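You operate a simulated robot arm through the tools that you are given. There is no shell and no other tool. Be economical: measure what you need, move in short steps, check, and stop when the job is done.

Carry out the task below with a simulated robot arm. There is one attempt and no reset: what you move stays moved.

Task
Chill container C304 in the blue frame: lock it, plug it in and switch on.
Fine: at the cold rack; use the blue slider, plug and switch; the socket end goes to the rack; plug in before the switch goes on; watch till the lamp on its roof lights. The others stay as they are.

The check looks at the end state, three seconds after you hand in, the way a careful person would. Anything else that was tipped, shoved, dropped, spilled or broken makes it a failure.

Robot
A 6-joint arm with a two-finger parallel gripper, fixed in place. Base frame: the origin is at the foot of the arm, x ahead of it, y to its left, z up; the work surface is at about z = 0.76. Units: m, rad, N and s.
With the tool pointing down near the work surface it reaches from about 0.18 to 0.74 m from the base axis. Its first joint turns from -2.897 to 2.897 rad. Payload 3.91 kg.
The TCP is the grasp point between the finger pads, 0.03 m short of the fingertips. In the tool frame z runs along the fingers and y along their closing line. Largest opening 0.11 m; finger width 0.02, thickness 0.01; the body of the gripper, 0.048 by 0.112 m, starts 0.055 m behind the TCP.
Orientation is told as [roll, pitch, yaw] about the base's x, y, z axes, in that order, counted from this pose: with the fingers straight down and closing along the base's y, the tool's x points along the base's -x, its y along +y and its z along -z.

Tools
- The arm moves only by the tool send_rows. Its argument "steps" is a list of rows, each a list of 7 numbers: the shift along the tool's x, y, z in units of 250 mm (1.0 is 250 mm), then the turn, a rotation vector about the tool's x, y, z in units of 45 degrees (1.0 is 45 degrees), then the closure, from 0 (fully open) to 1 (shut). In form: [[x, y, z, ax, ay, az, grip], ...]. A call has 1 to 10 rows; each row is the pose to reach, as a shift and turn from the pose commanded when the call began, along the tool's axes at that moment. A call with a number of a shift or a turn outside -1 to 1 is refused whole. Rows are played at 5 a second. More than 0.05 m and 0.15 rad between two rows, or a gripper value outside its range, and nothing of the call is played. A pose out of reach is approached as far as the arm can. The call stops where the force on the tool passes 40 N (or 10 N more than at its start, if that is more) or the arm is blocked; 0.2 s more then pass. Each finger travels about 0.045 m/s and halts on what it meets, pressing with about 32 N; the grip force reading is that of the motor and also rises with nothing between the fingers. The clock runs only during rows and for 0.2 s after the last one: add rows that repeat a pose to give the fingers time. It gives the time, the measured TCP pose, the force on the tool (base axes), the opening and the grip force at its end, in the units of the frame above (readings bear some noise).
- Cameras (640 x 400 px; columns grow to the right, rows downward): "scene" is fixed at [0.0511, 0.5008, 1.5103]; the picture's right is [-0.30, -0.95, 0.00], its down [-0.87, 0.27, -0.42] and it looks along [0.40, -0.12, -0.91] (base axes); focal length 320 px, centre (320, 200). "wrist" rides on the gripper at [0.071, 0.022, -0.107] in the tool frame; the picture's right is [-0.29, 0.96, 0.00], its down [-0.76, -0.23, -0.61] and it looks along [-0.58, -0.18, 0.79] (tool axes); focal length 243 px, centre (320, 200). There is no depth. A picture from a camera that has moved, and an enlarged one, comes with that camera's place and axes in the base frame and with its lens.
- grab_frame(camera): a new picture of that camera. No time passes.
- slide_trunk(by): slides the trunk up (or, below 0, down) by that many m; the arm rides with it, the base frame stays. It gives what a move gives, with no picture.
- zoom(camera, box): a new picture of the part [left, top, right, bottom] of that camera's present view, enlarged. No time passes.
- sign_off(): hands the job in; it is judged then, once.

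Work in short steps. Places have to be worked out from the pictures, the camera data and where the tool is seen: move nearer, look again, correct. Check each grasp and each placing, and mend what went wrong. You have 120 turns and 64 pictures in all, those below and enlarged ones among them. Open the gripper and draw the arm clear of the work before you hand the job in, unless the task says otherwise; then end with one line.

The tools are called after "Emit:" as a command line: name --pt "numbers of a row" for each row, then --argument value for the rest, lists and objects as JSON in quotes. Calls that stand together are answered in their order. send_rows: Moves the arm, as the interface text tells. Its arguments: {"type":"object","properties":{"steps":{"type":"array"}},"required":["steps"]} The other tools are called the same way: slide_trunk (by) slides the trunk up or down; grab_frame (camera) takes a picture; zoom (camera, box) takes an enlarged picture of a part of a camera's view; sign_off () hands the job in.

At the start:

```text
t: 0.0
eef_pos: [0.3952, 0.2526, 1.035]
ee_rot: [0.0, 0.0, 0.001]
ft_force: [0.0, -0.5, -0.1]
grip_width: 0.1099
grasp_force: 0.1
trunk travel left (down, up): [-0.5, 0.09]
```

scene: 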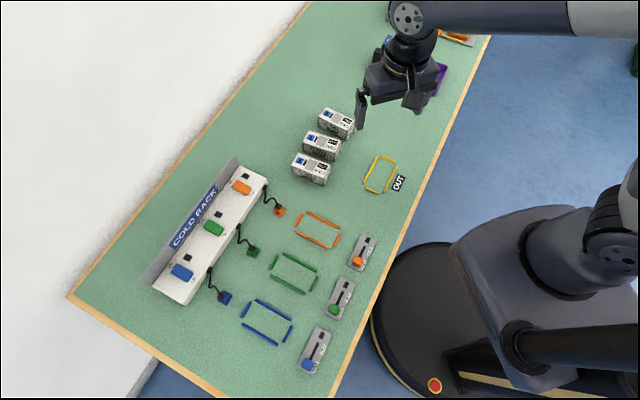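
wrist: 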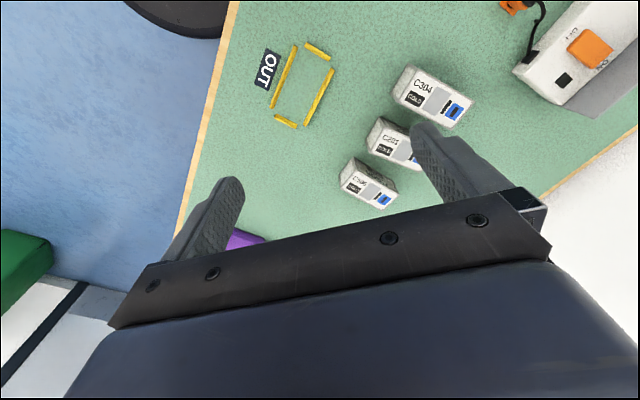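

The pictures show three containers, frames, sliders, plugs and switches. I zoom to read details before planning.

Emit:
zoom --camera "scene" --box '[270, 90, 430, 190]'

Emit:
zoom --camera "scene" --box '[140, 240, 340, 390]'

Emit:
zoom --camera "wrist" --box '[320, 40, 480, 220]'

```text
4.00 times, centred on (350, 140) of scene
camera zoom: at [0.0511, 0.5008, 1.5103], right [-0.3, -0.95, 0.0], down [-0.87, 0.27, -0.42], along [0.4, -0.12, -0.91], focal length 1279 px, centre (200, 440)
```

zoom: 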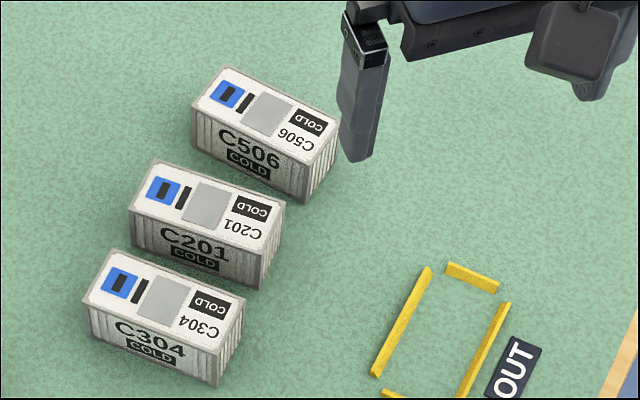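

```text
2.67 times, centred on (240, 315) of scene
camera zoom: at [0.0511, 0.5008, 1.5103], right [-0.3, -0.95, 0.0], down [-0.87, 0.27, -0.42], along [0.4, -0.12, -0.91], focal length 853 px, centre (533, -107)
```

zoom: 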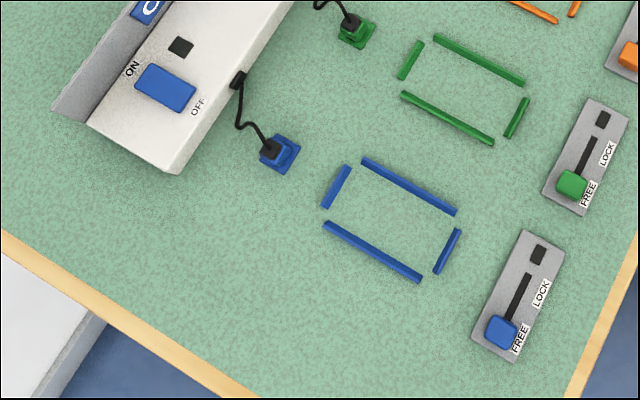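

```text
2.22 times, centred on (400, 130) of wrist
camera zoom: at [0.3242, 0.2749, 1.142], right [0.29, 0.96, 0.0], down [0.76, -0.23, 0.61], along [0.58, -0.18, -0.79], focal length 539 px, centre (142, 356)
```

zoom: 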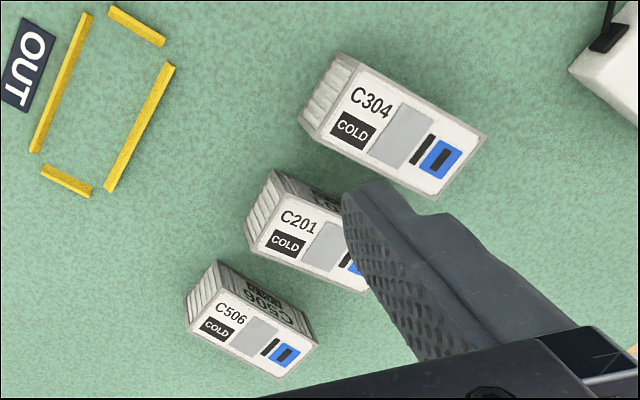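

C304 triangulates to centre ≈(0.456,0.396), roof z≈0.806, long axis ≈47°; the blue frame's centre is ≈(0.131,0.598) at ≈44°. I move above C304 with the tool turned to its axis to look closer.

Emit:
send_rows --pt "-0.04 0.095 0.03 0 0 -0.167 0" --pt "-0.08 0.19 0.06 0 0 -0.333 0" --pt "-0.12 0.286 0.09 0 0 -0.5 0" --pt "-0.16 0.381 0.12 0 0 -0.667 0" --pt "-0.2 0.476 0.15 0 0 -0.833 0" --pt "-0.244 0.572 0.18 0 0 -1.0 0" --pt "-0.244 0.572 0.18 0 0 -1.0 0"

Emit:
grab_frame --camera "wrist"

```text
t: 1.6
eef_pos: [0.4592, 0.397, 0.9892]
ee_rot: [0.0, -0.001, 0.787]
ft_force: [0.7, -0.4, -0.3]
grip_width: 0.1099
grasp_force: 0.0
trunk travel left (down, up): [-0.5, 0.09]
```

```text
58 pictures are left
camera wrist: at [0.3929, 0.3608, 1.0962], right [-0.47, 0.88, 0.0], down [0.7, 0.38, 0.61], along [0.54, 0.29, -0.79], focal length 243 px, centre (320, 200)
```

wrist: 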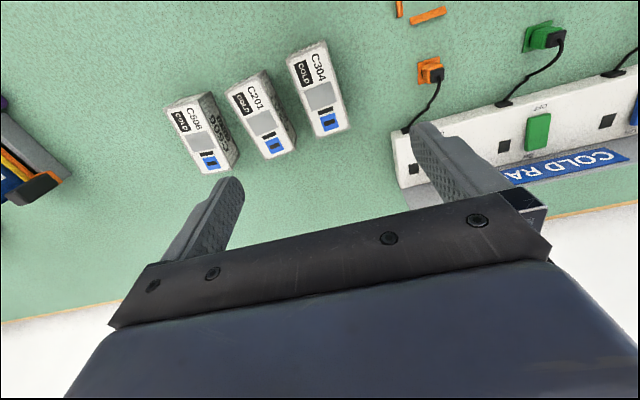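

C304 is right beneath the TCP, as reckoned. I zoom in on it and on the rack/plug region.

Emit:
zoom --camera "wrist" --box '[270, 30, 370, 150]'

Emit:
zoom --camera "wrist" --box '[380, 0, 600, 200]'

```text
3.33 times, centred on (320, 90) of wrist
camera zoom: at [0.3929, 0.3608, 1.0962], right [-0.47, 0.88, 0.0], down [0.7, 0.38, 0.61], along [0.54, 0.29, -0.79], focal length 809 px, centre (320, 567)
```

zoom: 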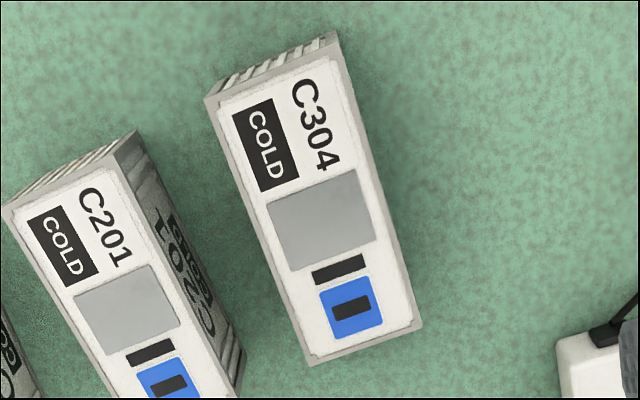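

```text
2.00 times, centred on (490, 100) of wrist
camera zoom: at [0.3929, 0.3608, 1.0962], right [-0.47, 0.88, 0.0], down [0.7, 0.38, 0.61], along [0.54, 0.29, -0.79], focal length 485 px, centre (-20, 400)
```

zoom: 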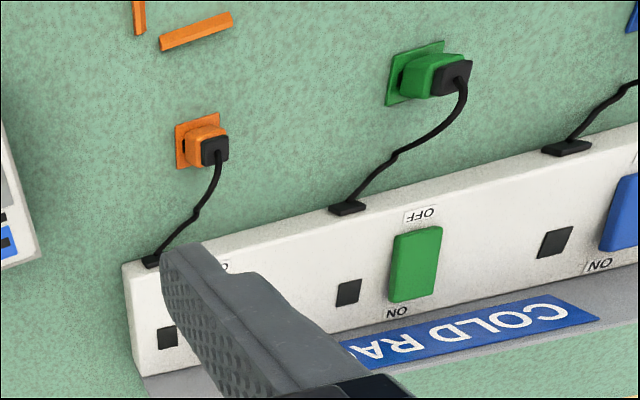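

The roof's blue patch with its slot is the socket, at the end already pointing the rack's way. C304's centre refines to (0.459,0.397) at ≈48.5°, so I narrow the fingers to 70 mm and go down in stages, keeping tips above frame-bar height.

Emit:
send_rows --pt "0 0 0.1 0 0 -0.075 0.36" --pt "0 0 0.2 0 0 -0.075 0.36" --pt "0 0 0.3 0 0 -0.075 0.36" --pt "0 0 0.4 0 0 -0.075 0.36" --pt "0 0 0.48 0 0 -0.075 0.36" --pt "0 0 0.48 0 0 -0.075 0.36"

Emit:
grab_frame --camera "wrist"

Emit:
grab_frame --camera "scene"

```text
t: 3.0
eef_pos: [0.4553, 0.3987, 0.8683]
ee_rot: [0.0, -0.001, 0.845]
ft_force: [0.4, -0.3, 0.1]
grip_width: 0.0702
grasp_force: 0.1
trunk travel left (down, up): [-0.5, 0.09]
```

```text
55 pictures are left
camera wrist: at [0.3928, 0.3592, 0.9755], right [-0.52, 0.85, 0.0], down [0.68, 0.41, 0.61], along [0.52, 0.32, -0.79], focal length 243 px, centre (320, 200)
```

wrist: 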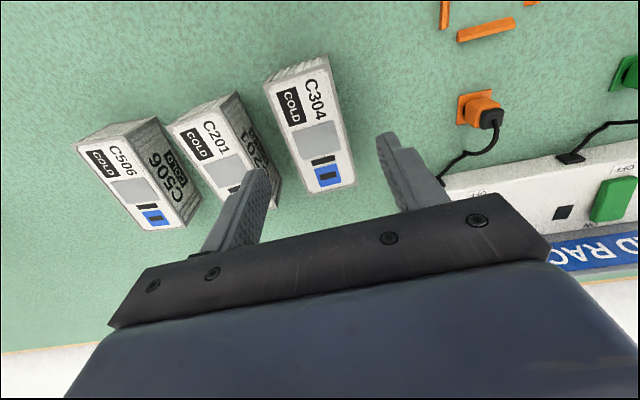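

```text
54 pictures are left
```

scene: 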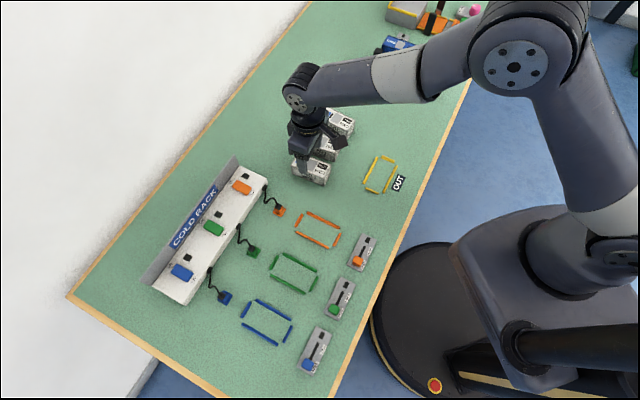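

At this height C304 is 4 mm off toward C201 relative to the TCP; I correct and descend to z≈0.81, then close.

Emit:
send_rows --pt "0 -0.015 0.0 0 0 0.01 0.36" --pt "0 -0.015 0.12 0 0 0.01 0.36" --pt "0 -0.015 0.233 0 0 0.01 0.36" --pt "0 -0.015 0.233 0 0 0.01 0.6" --pt "0 -0.015 0.233 0 0 0.01 0.8" --pt "0 -0.015 0.233 0 0 0.01 0.8" --pt "0 -0.015 0.233 0 0 0.01 0.8"

```text
t: 4.6
eef_pos: [0.458, 0.3948, 0.8119]
ee_rot: [0.001, 0.001, 0.835]
ft_force: [0.4, 0.6, 2.0]
grip_width: 0.0443
grasp_force: 31.9
trunk travel left (down, up): [-0.5, 0.09]
```

Grasp is firm at 44 mm. I lift it 9 cm and head toward the blue frame.

Emit:
send_rows --pt "0 0 -0.12 0 0 0 0.8" --pt "0 0 -0.24 0 0 0 0.8" --pt "0 0 -0.36 0 0 0 0.8" --pt "0.03 0.15 -0.36 0 0 0 0.8" --pt "0.06 0.32 -0.36 0 0 0 0.8" --pt "0.09 0.49 -0.36 0 0 0 0.8" --pt "0.12 0.66 -0.36 0 0 0 0.8" --pt "0.15 0.83 -0.36 0 0 0 0.8" --pt "0.18 0.98 -0.36 0 0 0 0.8"

```text
t: 6.6
eef_pos: [0.246, 0.5247, 0.8995]
ee_rot: [0.0, -0.001, 0.836]
ft_force: [0.0, 0.2, -1.3]
grip_width: 0.0444
grasp_force: 32.2
trunk travel left (down, up): [-0.5, 0.09]
```

Still held. I continue to above the blue frame, aligning yaw to ≈44.5°, and look.

Emit:
send_rows --pt "0.03 0.18 0 0 0 0.025 0.8" --pt "0.06 0.36 0 0 0 0.05 0.8" --pt "0.094 0.535 0 0 0 0.075 0.8" --pt "0.094 0.535 0 0 0 0.075 0.8"

Emit:
grab_frame --camera "wrist"

Emit:
zoom --camera "scene" --box '[140, 240, 340, 390]'

```text
t: 7.6
eef_pos: [0.1337, 0.5977, 0.9029]
ee_rot: [0.0, 0.0, 0.777]
ft_force: [0.5, 0.7, -0.6]
grip_width: 0.0443
grasp_force: 32.1
trunk travel left (down, up): [-0.5, 0.09]
```

```text
53 pictures are left
camera wrist: at [0.0683, 0.5622, 1.0089], right [-0.46, 0.89, 0.0], down [0.7, 0.37, 0.61], along [0.54, 0.28, -0.79], focal length 243 px, centre (320, 200)
```

wrist: 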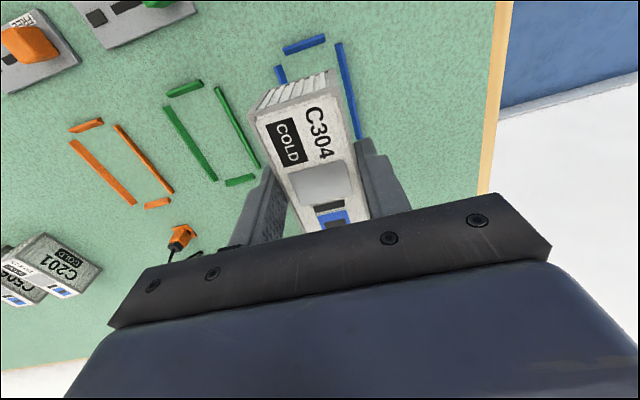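

```text
2.67 times, centred on (240, 315) of scene
camera zoom: at [0.0511, 0.5008, 1.5103], right [-0.3, -0.95, 0.0], down [-0.87, 0.27, -0.42], along [0.4, -0.12, -0.91], focal length 853 px, centre (533, -107)
```

zoom: 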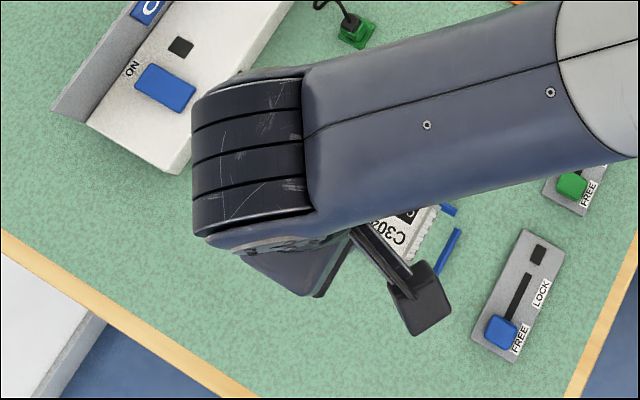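

The frame's centre from both cameras is ≈(0.1307,0.598) at ≈45°, and the container hangs centred under the TCP. I trim by 3 mm and lower to about 2 cm above the table to check alignment.

Emit:
send_rows --pt "0.0086 0.008 0.14 0 0 -0.006 0.8" --pt "0.0086 0.008 0.28 0 0 -0.006 0.8" --pt "0.0086 0.008 0.28 0 0 -0.006 0.8"

Emit:
zoom --camera "wrist" --box '[220, 20, 420, 220]'

Emit:
zoom --camera "scene" --box '[220, 280, 320, 360]'

```text
t: 8.4
eef_pos: [0.1303, 0.5975, 0.8317]
ee_rot: [0.0, 0.001, 0.782]
ft_force: [-0.4, 0.2, -1.4]
grip_width: 0.0443
grasp_force: 31.5
trunk travel left (down, up): [-0.5, 0.09]
```

```text
2.00 times, centred on (320, 120) of wrist
camera zoom: at [0.065, 0.5623, 0.9385], right [-0.47, 0.88, 0.0], down [0.7, 0.37, 0.61], along [0.54, 0.28, -0.79], focal length 485 px, centre (320, 360)
```

zoom: 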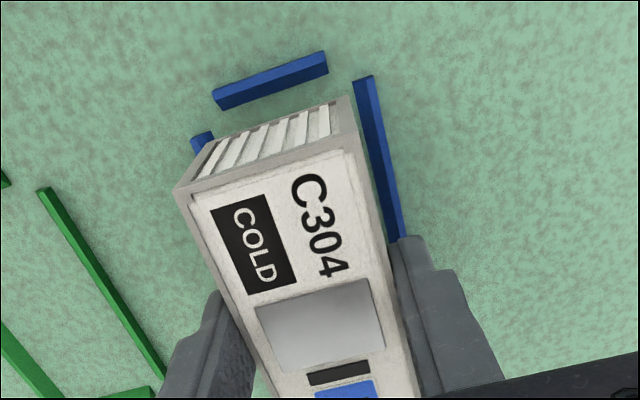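

```text
5.00 times, centred on (270, 320) of scene
camera zoom: at [0.0511, 0.5008, 1.5103], right [-0.3, -0.95, 0.0], down [-0.87, 0.27, -0.42], along [0.4, -0.12, -0.91], focal length 1599 px, centre (570, -400)
```

zoom: 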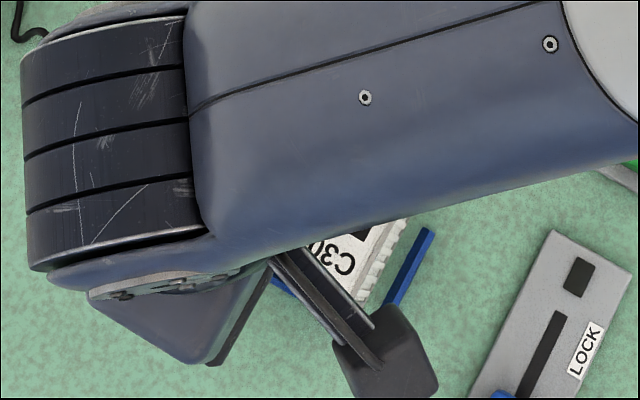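

Margins look like 2–4 mm on the sides and ~4 mm at the end: aligned. I lower to the table and release gently.

Emit:
send_rows --pt "0 0.002 0.04 0 0 0 0.8" --pt "0 0.002 0.07 0 0 0 0.8" --pt "0 0.002 0.08 0 0 0 0.8" --pt "0 0.002 0.08 0 0 0 0.8"

```text
t: 9.4
eef_pos: [0.1291, 0.5979, 0.8123]
ee_rot: [0.0, 0.001, 0.781]
ft_force: [-0.1, -0.4, -1.1]
grip_width: 0.0446
grasp_force: 32.2
trunk travel left (down, up): [-0.5, 0.09]
```

Not yet bearing on the table by the force; I lower a hair more, then open and back up.

Emit:
send_rows --pt "0 0 0.006 0 0 0 0.8" --pt "0 0 0.006 0 0 0 0.8"

Emit:
zoom --camera "wrist" --box '[220, 20, 420, 220]'

```text
t: 10.0
eef_pos: [0.1282, 0.5979, 0.811]
ee_rot: [0.001, -0.001, 0.782]
ft_force: [0.5, 1.0, 7.6]
grip_width: 0.0445
grasp_force: 31.3
trunk travel left (down, up): [-0.5, 0.09]
```

```text
2.00 times, centred on (320, 120) of wrist
camera zoom: at [0.0635, 0.5621, 0.9185], right [-0.47, 0.88, 0.0], down [0.7, 0.37, 0.61], along [0.54, 0.29, -0.79], focal length 485 px, centre (320, 360)
```

zoom: 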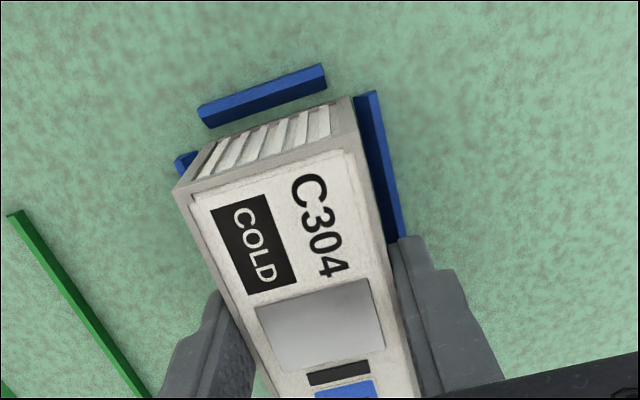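

Contact made (7.6 N) and the container sits inside the bars. I open and rise straight up.

Emit:
send_rows --pt "0 0 -0.002 0 0 0 0.5" --pt "0 0 -0.002 0 0 0 0.36" --pt "0 0 -0.002 0 0 0 0.36" --pt "0 0 -0.15 0 0 0 0.36" --pt "0 0 -0.3 0 0 0 0.36" --pt "0 0 -0.45 0 0 0 0.36" --pt "0 0 -0.6 0 0 0 0.36" --pt "0.2 0 -0.6 0 0 0 0.36" --pt "0.2 0 -0.6 0 0 0 0.36"

Emit:
grab_frame --camera "wrist"

Emit:
grab_frame --camera "scene"

```text
t: 12.0
eef_pos: [0.093, 0.5609, 0.9602]
ee_rot: [0.0, -0.001, 0.781]
ft_force: [0.2, -0.8, 0.6]
grip_width: 0.0701
grasp_force: 0.1
trunk travel left (down, up): [-0.5, 0.09]
```

```text
48 pictures are left
camera wrist: at [0.0276, 0.5264, 1.0668], right [-0.47, 0.88, 0.0], down [0.7, 0.37, 0.61], along [0.54, 0.28, -0.79], focal length 243 px, centre (320, 200)
```

wrist: 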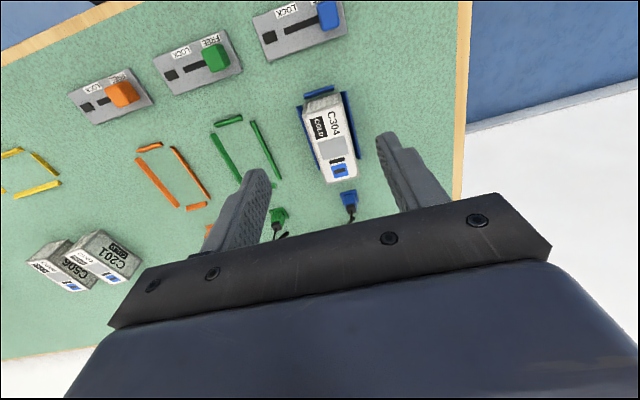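

```text
47 pictures are left
```

scene: 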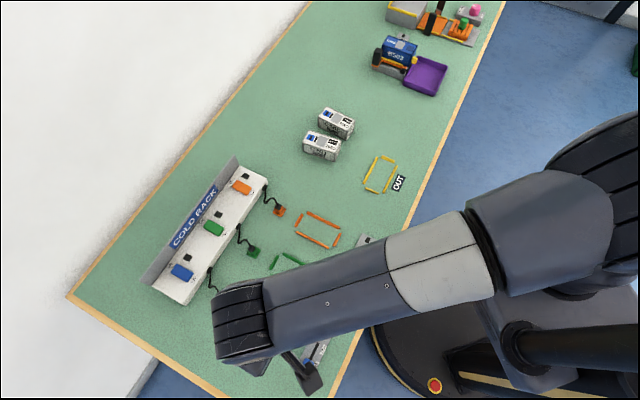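

C304 stands in the blue frame. I zoom on the slider, container and plug for geometry.

Emit:
zoom --camera "wrist" --box '[240, 0, 360, 75]'

Emit:
zoom --camera "wrist" --box '[280, 75, 400, 240]'

```text
5.33 times, centred on (300, 38) of wrist
camera zoom: at [0.0276, 0.5264, 1.0668], right [-0.47, 0.88, 0.0], down [0.7, 0.37, 0.61], along [0.54, 0.28, -0.79], focal length 1294 px, centre (427, 1067)
```

zoom: 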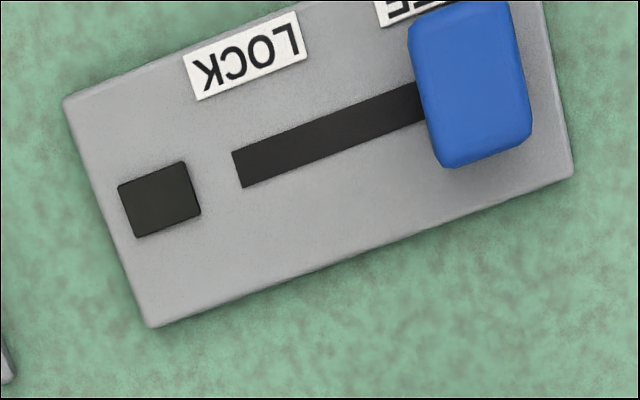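

```text
2.42 times, centred on (340, 158) of wrist
camera zoom: at [0.0276, 0.5264, 1.0668], right [-0.47, 0.88, 0.0], down [0.7, 0.37, 0.61], along [0.54, 0.28, -0.79], focal length 588 px, centre (272, 303)
```

zoom: 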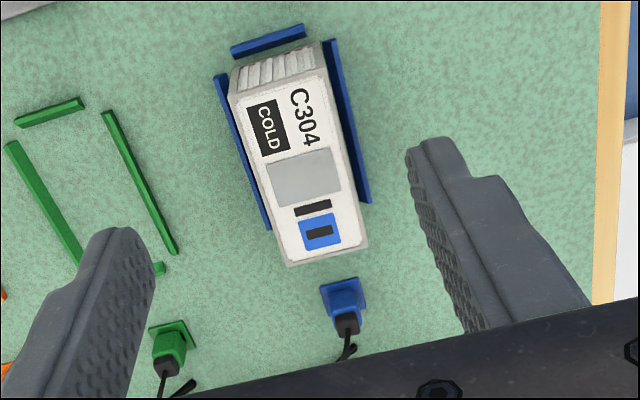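

The knob is at ≈(0.026,0.533), with the LOCK end of its slot at ≈(0.056,0.502), so the travel runs along −tool y. I move above the knob with narrowed fingers and look again.

Emit:
send_rows --pt "0.14 0.055 0.0 0 0 0 0.5" --pt "0.27 0.11 0.12 0 0 0 0.5" --pt "0.27 0.11 0.3 0 0 0 0.5" --pt "0.27 0.11 0.4 0 0 0 0.5" --pt "0.27 0.11 0.4 0 0 0 0.5"

Emit:
grab_frame --camera "wrist"

```text
t: 13.2
eef_pos: [0.0247, 0.533, 0.8604]
ee_rot: [0.001, 0.0, 0.783]
ft_force: [0.2, -0.5, -0.7]
grip_width: 0.0549
grasp_force: 0.0
trunk travel left (down, up): [-0.5, 0.09]
```

```text
44 pictures are left
camera wrist: at [-0.041, 0.4984, 0.9677], right [-0.47, 0.88, 0.0], down [0.7, 0.37, 0.61], along [0.54, 0.28, -0.79], focal length 243 px, centre (320, 200)
```

wrist: 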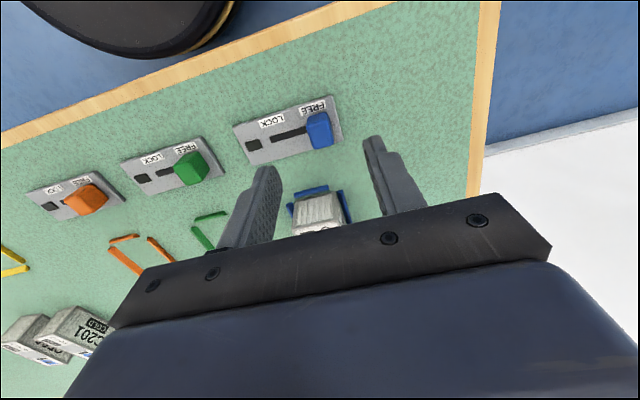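

Emit:
zoom --camera "wrist" --box '[220, 80, 380, 180]'

```text
4.00 times, centred on (300, 130) of wrist
camera zoom: at [-0.041, 0.4984, 0.9677], right [-0.47, 0.88, 0.0], down [0.7, 0.37, 0.61], along [0.54, 0.28, -0.79], focal length 970 px, centre (400, 480)
```

zoom: 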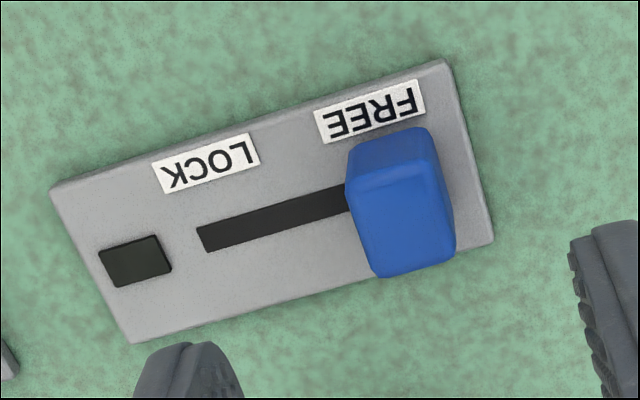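

The knob is ≈25 mm tall (top ≈0.797) and the TCP is over it. I descend so the tips flank it and close on it.

Emit:
send_rows --pt "0.003 0.004 0.08 0 0 0 0.5" --pt "0.003 0.004 0.16 0 0 0 0.5" --pt "0.003 0.004 0.212 0 0 0 0.5" --pt "0.003 0.004 0.212 0 0 0 0.7" --pt "0.003 0.004 0.212 0 0 0 0.9" --pt "0.003 0.004 0.212 0 0 0 0.9" --pt "0.003 0.004 0.212 0 0 0 0.9"

Emit:
zoom --camera "wrist" --box '[220, 60, 420, 220]'

```text
t: 14.8
eef_pos: [0.0243, 0.5345, 0.8066]
ee_rot: [0.001, -0.001, 0.781]
ft_force: [1.8, -0.5, -1.0]
grip_width: 0.017
grasp_force: 45.1
trunk travel left (down, up): [-0.5, 0.09]
```

```text
2.50 times, centred on (320, 140) of wrist
camera zoom: at [-0.0412, 0.4989, 0.9146], right [-0.47, 0.88, 0.0], down [0.7, 0.37, 0.61], along [0.54, 0.28, -0.79], focal length 606 px, centre (320, 350)
```

zoom: 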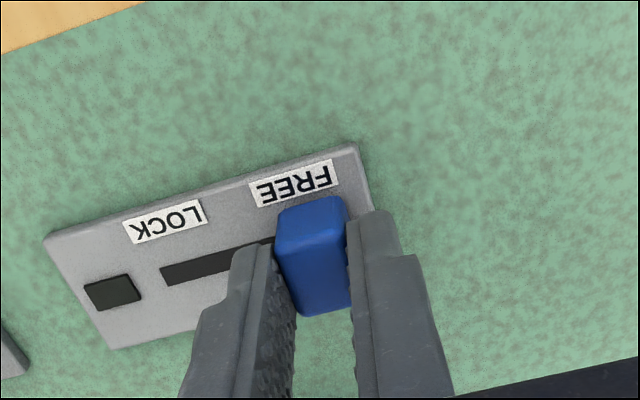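

Knob gripped (17 mm). I drag it along the slot toward LOCK, 30 mm first.

Emit:
send_rows --pt "0 -0.03 0 0 0 0 0.9" --pt "0 -0.06 0 0 0 0 0.9" --pt "0 -0.09 0 0 0 0 0.9" --pt "0 -0.12 0 0 0 0 0.9" --pt "0 -0.12 0 0 0 0 0.9"

Emit:
zoom --camera "wrist" --box '[220, 60, 420, 220]'

```text
t: 16.0
eef_pos: [0.0447, 0.5133, 0.8078]
ee_rot: [0.001, 0.0, 0.781]
ft_force: [-3.8, -4.6, 8.6]
grip_width: 0.0168
grasp_force: 44.4
trunk travel left (down, up): [-0.5, 0.09]
```

```text
2.50 times, centred on (320, 140) of wrist
camera zoom: at [-0.0205, 0.4781, 0.9145], right [-0.47, 0.88, 0.0], down [0.7, 0.37, 0.61], along [0.54, 0.29, -0.79], focal length 606 px, centre (320, 350)
```

zoom: 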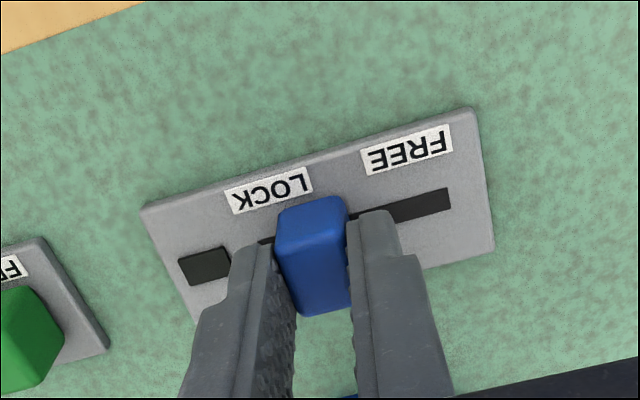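

About 6 mm of slot remains by symmetry. I continue in small steps until it stops.

Emit:
send_rows --pt "0 -0.012 0 0 0 0 0.9" --pt "0 -0.024 0 0 0 0 0.9" --pt "0 -0.03 0 0 0 0 0.9" --pt "0 -0.036 0 0 0 0 0.9" --pt "0 -0.036 0 0 0 0 0.9"

Emit:
zoom --camera "wrist" --box '[220, 60, 420, 220]'

```text
t: 17.2
eef_pos: [0.0525, 0.5061, 0.8076]
ee_rot: [0.001, 0.0, 0.782]
ft_force: [-5.9, -5.3, 4.6]
grip_width: 0.017
grasp_force: 45.2
trunk travel left (down, up): [-0.5, 0.09]
```

```text
2.50 times, centred on (320, 140) of wrist
camera zoom: at [-0.0134, 0.4711, 0.9145], right [-0.47, 0.88, 0.0], down [0.7, 0.37, 0.61], along [0.54, 0.28, -0.79], focal length 606 px, centre (320, 350)
```

zoom: 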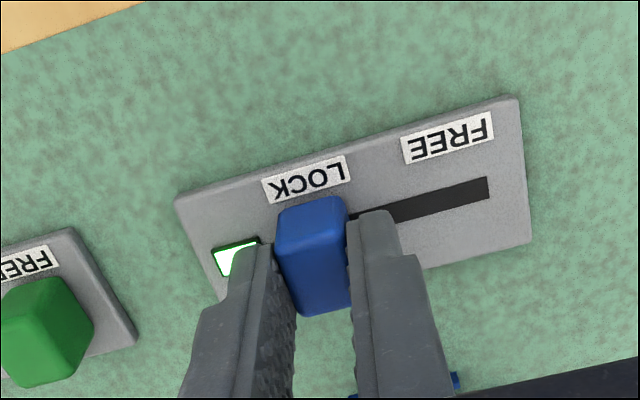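

The dark window lit up: lock registered. I nudge 1 mm further for margin, release, and rise.

Emit:
send_rows --pt "0 -0.004 0 0 0 0 0.9" --pt "0 -0.004 0 0 0 0 0.7" --pt "0 -0.004 0 0 0 0 0.6" --pt "0 -0.004 0 0 0 0 0.6" --pt "0 -0.004 -0.15 0 0 0 0.6" --pt "0 -0.004 -0.3 0 0 0 0.6" --pt "0 -0.004 -0.45 0 0 0 0.6" --pt "0 -0.004 -0.6 0 0 0 0.6"

Emit:
zoom --camera "wrist" --box '[220, 60, 420, 220]'

```text
t: 19.0
eef_pos: [0.0532, 0.5067, 0.958]
ee_rot: [0.0, 0.0, 0.781]
ft_force: [-0.3, -0.5, 0.2]
grip_width: 0.0441
grasp_force: 0.0
trunk travel left (down, up): [-0.5, 0.09]
```

```text
2.50 times, centred on (320, 140) of wrist
camera zoom: at [-0.0118, 0.4702, 1.0652], right [-0.47, 0.88, 0.0], down [0.7, 0.37, 0.61], along [0.54, 0.28, -0.79], focal length 606 px, centre (320, 350)
```

zoom: 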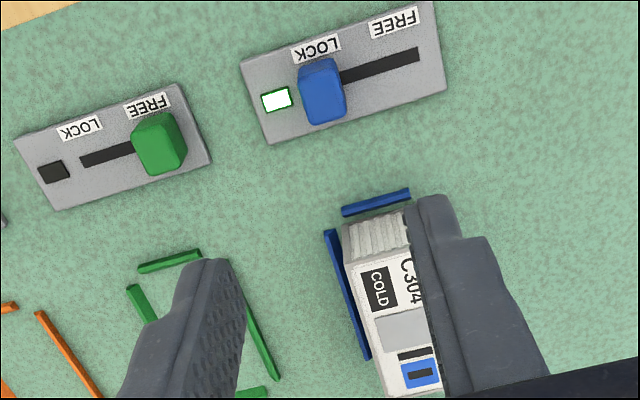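

Lock confirmed lit after release. Next is the plug, at ≈(0.205,0.67) standing upright in its holder; I move above it to look.

Emit:
send_rows --pt "-0.18 0.007 0 0 0 0 0.5" --pt "-0.36 0.014 0 0 0 0 0.5" --pt "-0.54 0.021 0 0 0 0 0.5" --pt "-0.71 0.028 0 0 0 0 0.5" --pt "-0.88 0.035 0 0 0 0 0.5" --pt "-0.88 0.035 0 0 0 0 0.5"

Emit:
grab_frame --camera "wrist"

```text
t: 20.4
eef_pos: [0.2015, 0.6667, 0.9579]
ee_rot: [-0.003, 0.002, 0.783]
ft_force: [-0.2, 0.4, 1.0]
grip_width: 0.0552
grasp_force: 0.0
trunk travel left (down, up): [-0.5, 0.09]
```

```text
38 pictures are left
camera wrist: at [0.1363, 0.6323, 1.0637], right [-0.47, 0.88, 0.0], down [0.7, 0.37, 0.61], along [0.54, 0.28, -0.8], focal length 243 px, centre (320, 200)
```

wrist: 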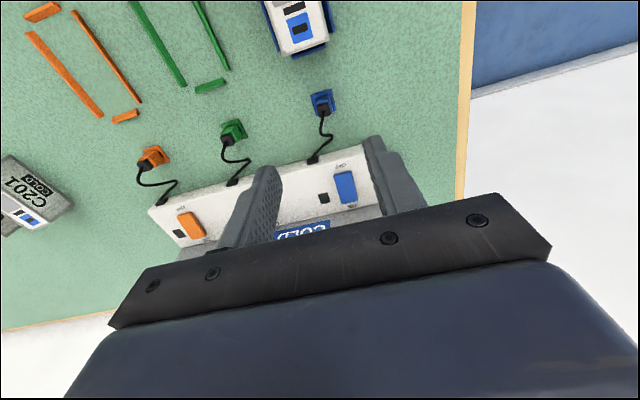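

Emit:
zoom --camera "wrist" --box '[255, 0, 385, 180]'

Emit:
zoom --camera "wrist" --box '[295, 75, 359, 135]'

Emit:
zoom --camera "scene" --box '[180, 270, 260, 320]'

```text
2.22 times, centred on (320, 90) of wrist
camera zoom: at [0.1363, 0.6323, 1.0637], right [-0.47, 0.88, 0.0], down [0.7, 0.37, 0.61], along [0.54, 0.28, -0.8], focal length 539 px, centre (320, 444)
```

zoom: 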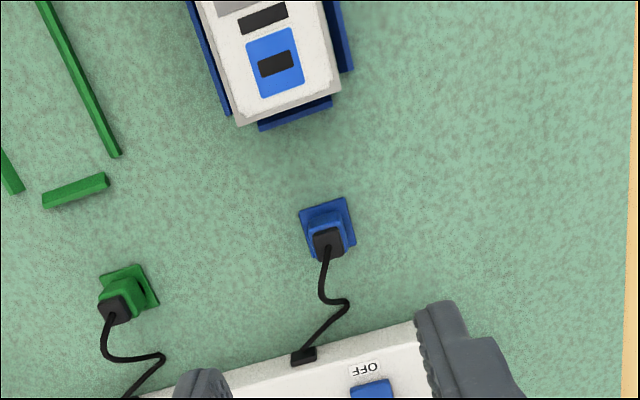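

```text
6.67 times, centred on (327, 105) of wrist
camera zoom: at [0.1363, 0.6323, 1.0637], right [-0.47, 0.88, 0.0], down [0.7, 0.37, 0.61], along [0.54, 0.28, -0.8], focal length 1618 px, centre (273, 833)
```

zoom: 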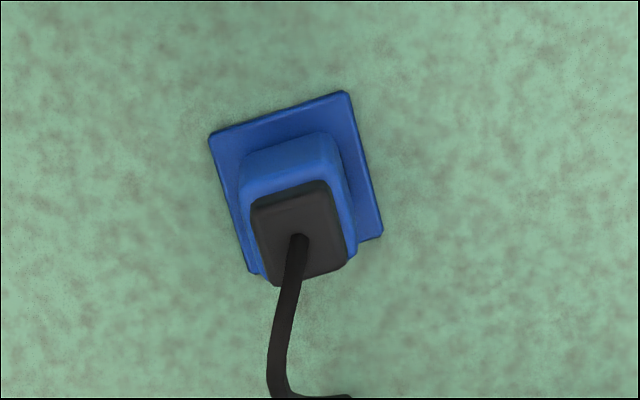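

```text
8.00 times, centred on (220, 295) of scene
camera zoom: at [0.0511, 0.5008, 1.5103], right [-0.3, -0.95, 0.0], down [-0.87, 0.27, -0.42], along [0.4, -0.12, -0.91], focal length 2558 px, centre (1120, -560)
```

zoom: 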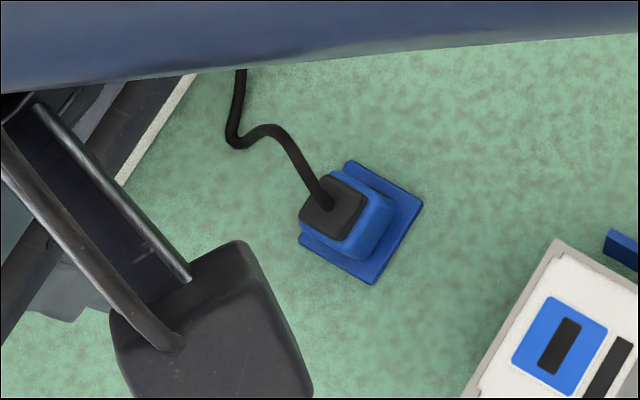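

Plug centre triangulates to ≈(0.2079,0.6738), cap top z≈0.80, aligned at 45°; the socket is at ≈(0.1532,0.621) on the roof at 0.806, with matching orientation. I centre on the plug and descend part way.

Emit:
send_rows --pt "-0.0385 0.0024 0 0 0 0 0.5" --pt "-0.0385 0.0024 0.16 0 0 0 0.6" --pt "-0.0385 0.0024 0.32 0 0 0 0.6" --pt "-0.0385 0.0024 0.42 0 0 0 0.6" --pt "-0.0385 0.0024 0.42 0 0 0 0.6"

Emit:
zoom --camera "wrist" --box '[220, 60, 420, 220]'

```text
t: 21.6
eef_pos: [0.2088, 0.6746, 0.8502]
ee_rot: [-0.001, 0.0, 0.783]
ft_force: [0.3, -0.6, -0.4]
grip_width: 0.0441
grasp_force: 0.0
trunk travel left (down, up): [-0.5, 0.09]
```

```text
2.50 times, centred on (320, 140) of wrist
camera zoom: at [0.1429, 0.6392, 0.9582], right [-0.47, 0.88, 0.0], down [0.7, 0.37, 0.61], along [0.54, 0.28, -0.79], focal length 606 px, centre (320, 350)
```

zoom: 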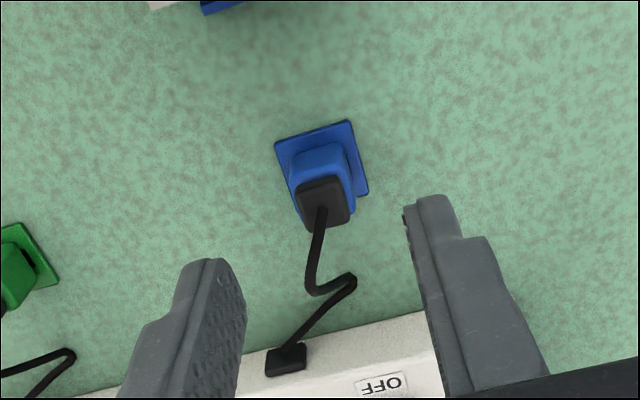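

The plug is between the fingers, about 2 mm nearer the camera than the TCP. I correct, descend to z≈0.804 and close.

Emit:
send_rows --pt "0.009 0.002 0.09 0 0 0 0.6" --pt "0.009 0.002 0.185 0 0 0 0.6" --pt "0.009 0.002 0.185 0 0 0 0.6" --pt "0.009 0.002 0.185 0 0 0 0.75" --pt "0.009 0.002 0.185 0 0 0 0.92" --pt "0.009 0.002 0.185 0 0 0 0.92" --pt "0.009 0.002 0.185 0 0 0 0.92"

Emit:
zoom --camera "wrist" --box '[220, 60, 420, 220]'

```text
t: 23.2
eef_pos: [0.2067, 0.6745, 0.8053]
ee_rot: [-0.001, 0.001, 0.78]
ft_force: [-0.4, -0.4, 0.1]
grip_width: 0.0171
grasp_force: 32.2
trunk travel left (down, up): [-0.5, 0.09]
```

```text
2.50 times, centred on (320, 140) of wrist
camera zoom: at [0.1418, 0.6386, 0.9125], right [-0.47, 0.88, 0.0], down [0.7, 0.37, 0.61], along [0.54, 0.28, -0.79], focal length 606 px, centre (320, 350)
```

zoom: 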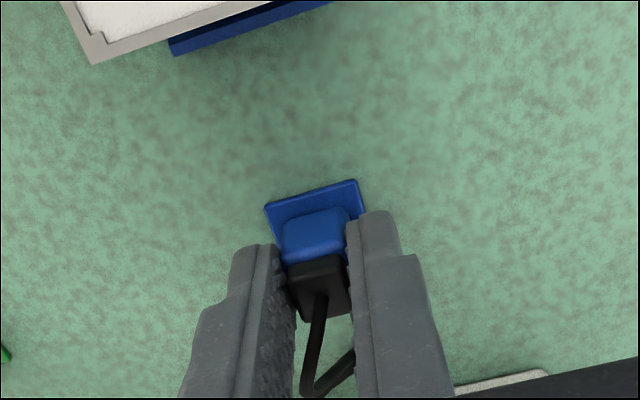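

Plug held (17 mm). I lift it straight up 6.5 cm.

Emit:
send_rows --pt "0 0 -0.04 0 0 0 0.92" --pt "0 0 -0.1 0 0 0 0.92" --pt "0 0 -0.18 0 0 0 0.92" --pt "0 0 -0.26 0 0 0 0.92" --pt "0 0 -0.26 0 0 0 0.92"

Emit:
zoom --camera "wrist" --box '[220, 20, 420, 220]'

```text
t: 24.4
eef_pos: [0.2072, 0.6733, 0.8722]
ee_rot: [0.0, -0.001, 0.781]
ft_force: [-0.4, 0.0, -0.2]
grip_width: 0.0169
grasp_force: 33.1
trunk travel left (down, up): [-0.5, 0.09]
```

```text
2.00 times, centred on (320, 120) of wrist
camera zoom: at [0.1417, 0.6385, 0.9785], right [-0.47, 0.88, 0.0], down [0.7, 0.37, 0.61], along [0.54, 0.28, -0.79], focal length 485 px, centre (320, 360)
```

zoom: 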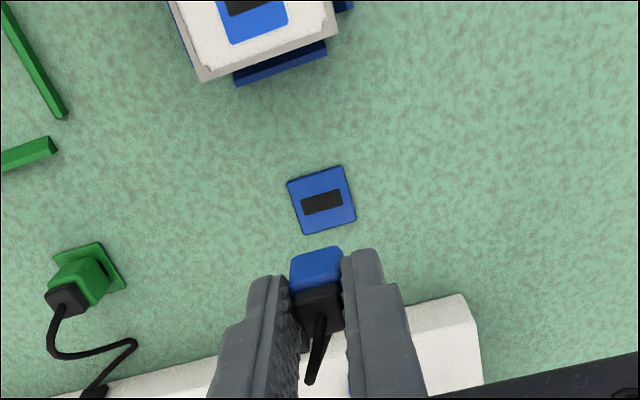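

The plug is out, and the bare holder shows the same patch as the socket on the roof. I carry the plug by (−55,−53) mm to above the roof socket and check.

Emit:
send_rows --pt "0.0 0 -0.04 0 0 0 0.92" --pt "0.1 0.001 -0.04 0 0 0 0.92" --pt "0.2 0.003 -0.04 0 0 0 0.92" --pt "0.307 0.0046 -0.04 0 0 0 0.92" --pt "0.307 0.0046 -0.04 0 0 0 0.92"

Emit:
zoom --camera "wrist" --box '[220, 20, 420, 220]'

Emit:
zoom --camera "scene" --box '[180, 260, 300, 350]'

```text
t: 25.6
eef_pos: [0.1533, 0.6186, 0.8812]
ee_rot: [-0.001, -0.001, 0.783]
ft_force: [-0.4, 0.8, 0.4]
grip_width: 0.017
grasp_force: 32.0
trunk travel left (down, up): [-0.5, 0.09]
```

```text
2.00 times, centred on (320, 120) of wrist
camera zoom: at [0.0869, 0.5851, 0.9876], right [-0.47, 0.88, 0.0], down [0.7, 0.37, 0.61], along [0.54, 0.28, -0.79], focal length 485 px, centre (320, 360)
```

zoom: 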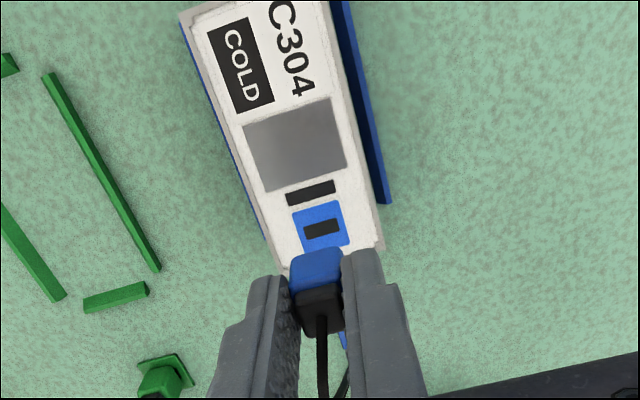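

```text
4.44 times, centred on (240, 305) of scene
camera zoom: at [0.0511, 0.5008, 1.5103], right [-0.3, -0.95, 0.0], down [-0.87, 0.27, -0.42], along [0.4, -0.12, -0.91], focal length 1421 px, centre (676, -267)
```

zoom: 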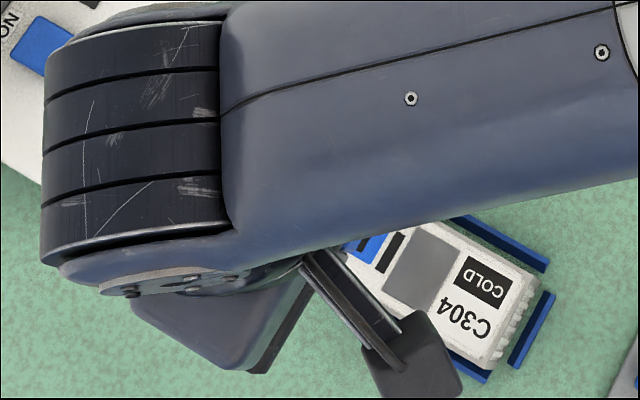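

Relative to the camera, the socket sits exactly where the holder sat before lifting (within 0.5 mm). I lower slowly onto it.

Emit:
send_rows --pt "0 0 0.05 0 0 0 0.92" --pt "0 0 0.09 0 0 0 0.92" --pt "0 0 0.11 0 0 0 0.92" --pt "0 0 0.122 0 0 0 0.92" --pt "0 0 0.128 0 0 0 0.92" --pt "0 0 0.132 0 0 0 0.92" --pt "0 0 0.132 0 0 0 0.92"

Emit:
zoom --camera "wrist" --box '[220, 20, 420, 220]'

```text
t: 27.2
eef_pos: [0.1516, 0.6194, 0.8486]
ee_rot: [-0.001, 0.0, 0.782]
ft_force: [0.3, -0.1, 0.1]
grip_width: 0.0169
grasp_force: 31.9
trunk travel left (down, up): [-0.5, 0.09]
```

```text
2.00 times, centred on (320, 120) of wrist
camera zoom: at [0.0863, 0.5846, 0.9549], right [-0.47, 0.88, 0.0], down [0.7, 0.37, 0.61], along [0.54, 0.28, -0.79], focal length 485 px, centre (320, 360)
```

zoom: 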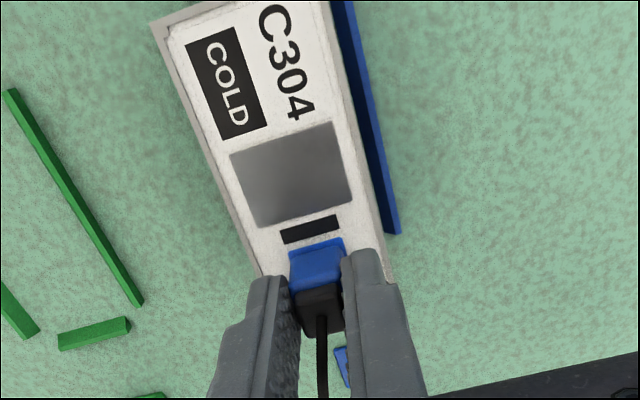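

No contact force yet; I continue down in 1 mm steps until it seats.

Emit:
send_rows --pt "0 0 0.004 0 0 0 0.92" --pt "0 0 0.008 0 0 0 0.92" --pt "0 0 0.012 0 0 0 0.92" --pt "0 0 0.012 0 0 0 0.92"

```text
t: 28.2
eef_pos: [0.1533, 0.6194, 0.8474]
ee_rot: [0.001, -0.004, 0.781]
ft_force: [-1.4, -3.0, 14.8]
grip_width: 0.0168
grasp_force: 31.3
trunk travel left (down, up): [-0.5, 0.09]
```

Contact with 15 N at the expected seating height. I press 1 mm more, then release and rise to inspect.

Emit:
send_rows --pt "0 0 0.004 0 0 0 0.92" --pt "0 0 0.004 0 0 0 0.92"

Emit:
zoom --camera "wrist" --box '[260, 100, 380, 220]'

```text
t: 28.8
eef_pos: [0.1525, 0.6204, 0.8474]
ee_rot: [0.002, -0.002, 0.78]
ft_force: [-0.8, -1.6, 24.0]
grip_width: 0.0167
grasp_force: 32.3
trunk travel left (down, up): [-0.5, 0.09]
```

```text
3.33 times, centred on (320, 160) of wrist
camera zoom: at [0.0865, 0.5841, 0.9535], right [-0.47, 0.88, 0.0], down [0.7, 0.37, 0.61], along [0.54, 0.29, -0.79], focal length 809 px, centre (320, 333)
```

zoom: 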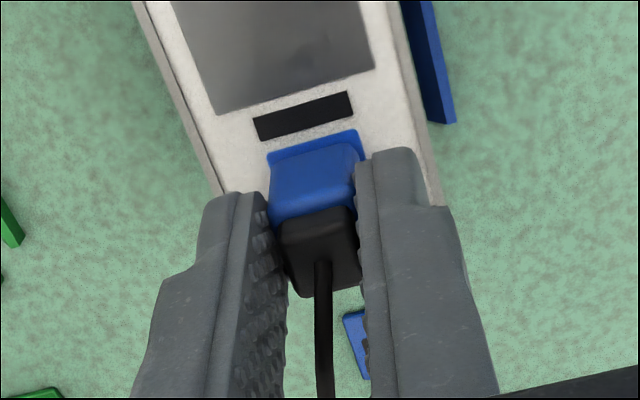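

The plug sits squarely on the patch. I relieve the pressure, open and rise.

Emit:
send_rows --pt "0 0 -0.008 0 0 0 0.92" --pt "0 0 -0.008 0 0 0 0.75" --pt "0 0 -0.008 0 0 0 0.6" --pt "0 0 -0.008 0 0 0 0.6" --pt "0 0 -0.15 0 0 0 0.6" --pt "0 0 -0.3 0 0 0 0.6" --pt "0 0 -0.45 0 0 0 0.6" --pt "0 0 -0.45 0 0 0 0.6"

Emit:
grab_frame --camera "wrist"

Emit:
zoom --camera "wrist" --box '[260, 40, 380, 150]'

```text
t: 30.6
eef_pos: [0.1541, 0.6187, 0.9562]
ee_rot: [0.0, -0.001, 0.782]
ft_force: [-1.0, 0.3, 0.8]
grip_width: 0.0442
grasp_force: 0.1
trunk travel left (down, up): [-0.5, 0.09]
```

```text
27 pictures are left
camera wrist: at [0.0874, 0.584, 1.0635], right [-0.47, 0.88, 0.0], down [0.7, 0.37, 0.61], along [0.54, 0.28, -0.79], focal length 243 px, centre (320, 200)
```

wrist: 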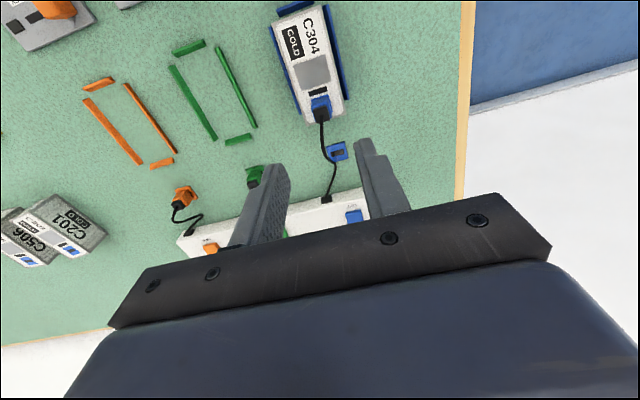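

```text
3.64 times, centred on (320, 95) of wrist
camera zoom: at [0.0874, 0.584, 1.0635], right [-0.47, 0.88, 0.0], down [0.7, 0.37, 0.61], along [0.54, 0.28, -0.79], focal length 882 px, centre (320, 582)
```

zoom: 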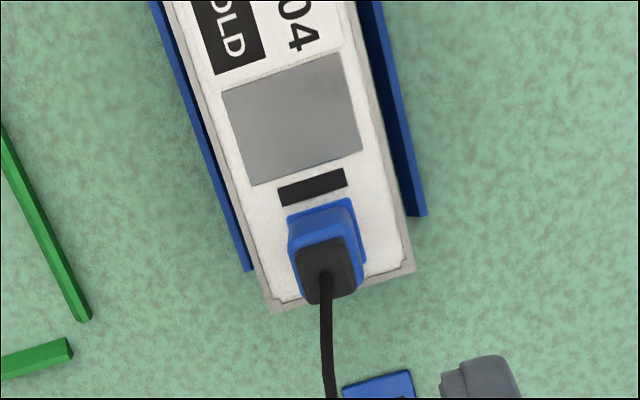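

The plug stays seated and upright. The switch is at ≈(0.27,0.737,0.825), beyond straight-down reach, so I will tilt the fingers outward; first I get a tilted view of it.

Emit:
send_rows --pt "0 0 -0.05 0 -0.17 0 0.7" --pt "-0.03 0 -0.1 0 -0.34 0 0.85" --pt "-0.06 0 -0.1 0 -0.5 0 1" --pt "-0.1 0 -0.1 0 -0.667 0 1" --pt "-0.1 0 -0.1 0 -0.667 0 1"

Emit:
grab_frame --camera "wrist"

Emit:
grab_frame --camera "scene"

```text
t: 31.8
eef_pos: [0.1715, 0.6381, 0.9825]
ee_rot: [0.001, -0.525, 0.781]
ft_force: [0.5, 0.6, -0.4]
grip_width: 0.0
grasp_force: 32.3
trunk travel left (down, up): [-0.5, 0.09]
```

```text
25 pictures are left
camera wrist: at [0.0738, 0.5711, 1.0387], right [-0.5, 0.86, 0.15], down [0.41, 0.08, 0.91], along [0.76, 0.51, -0.4], focal length 243 px, centre (320, 200)
```

wrist: 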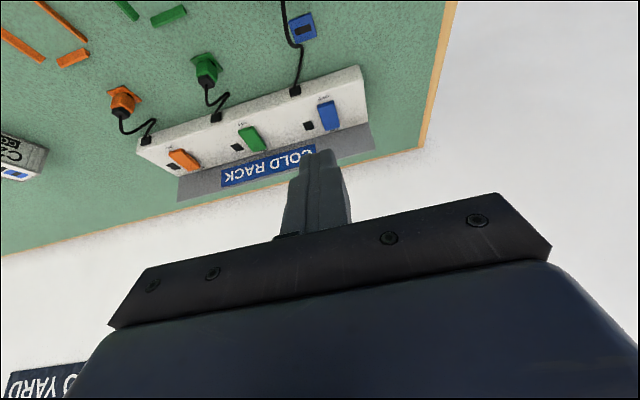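

```text
24 pictures are left
```

scene: 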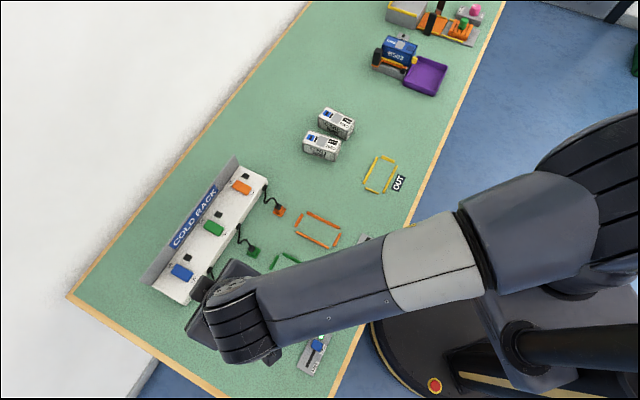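

Emit:
zoom --camera "wrist" --box '[270, 60, 390, 160]'

Emit:
zoom --camera "scene" --box '[140, 230, 240, 310]'

```text
4.00 times, centred on (330, 110) of wrist
camera zoom: at [0.0738, 0.5711, 1.0387], right [-0.5, 0.86, 0.15], down [0.41, 0.08, 0.91], along [0.76, 0.51, -0.4], focal length 970 px, centre (280, 560)
```

zoom: 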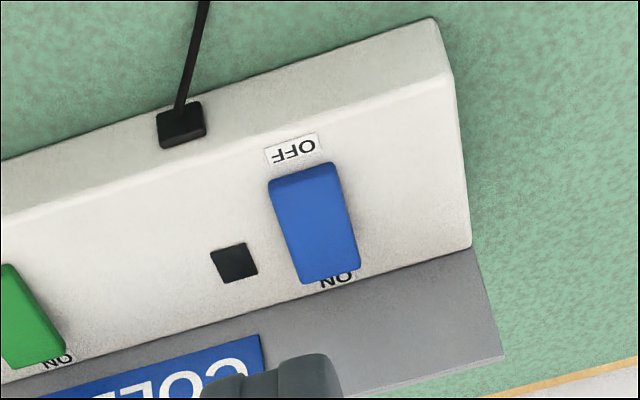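

```text
5.00 times, centred on (190, 270) of scene
camera zoom: at [0.0511, 0.5008, 1.5103], right [-0.3, -0.95, 0.0], down [-0.87, 0.27, -0.42], along [0.4, -0.12, -0.91], focal length 1599 px, centre (970, -150)
```

zoom: 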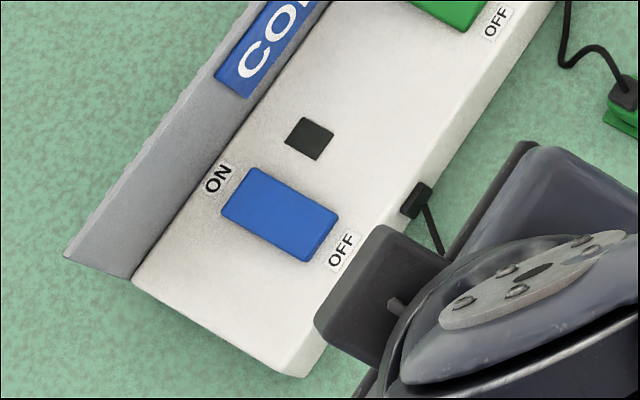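

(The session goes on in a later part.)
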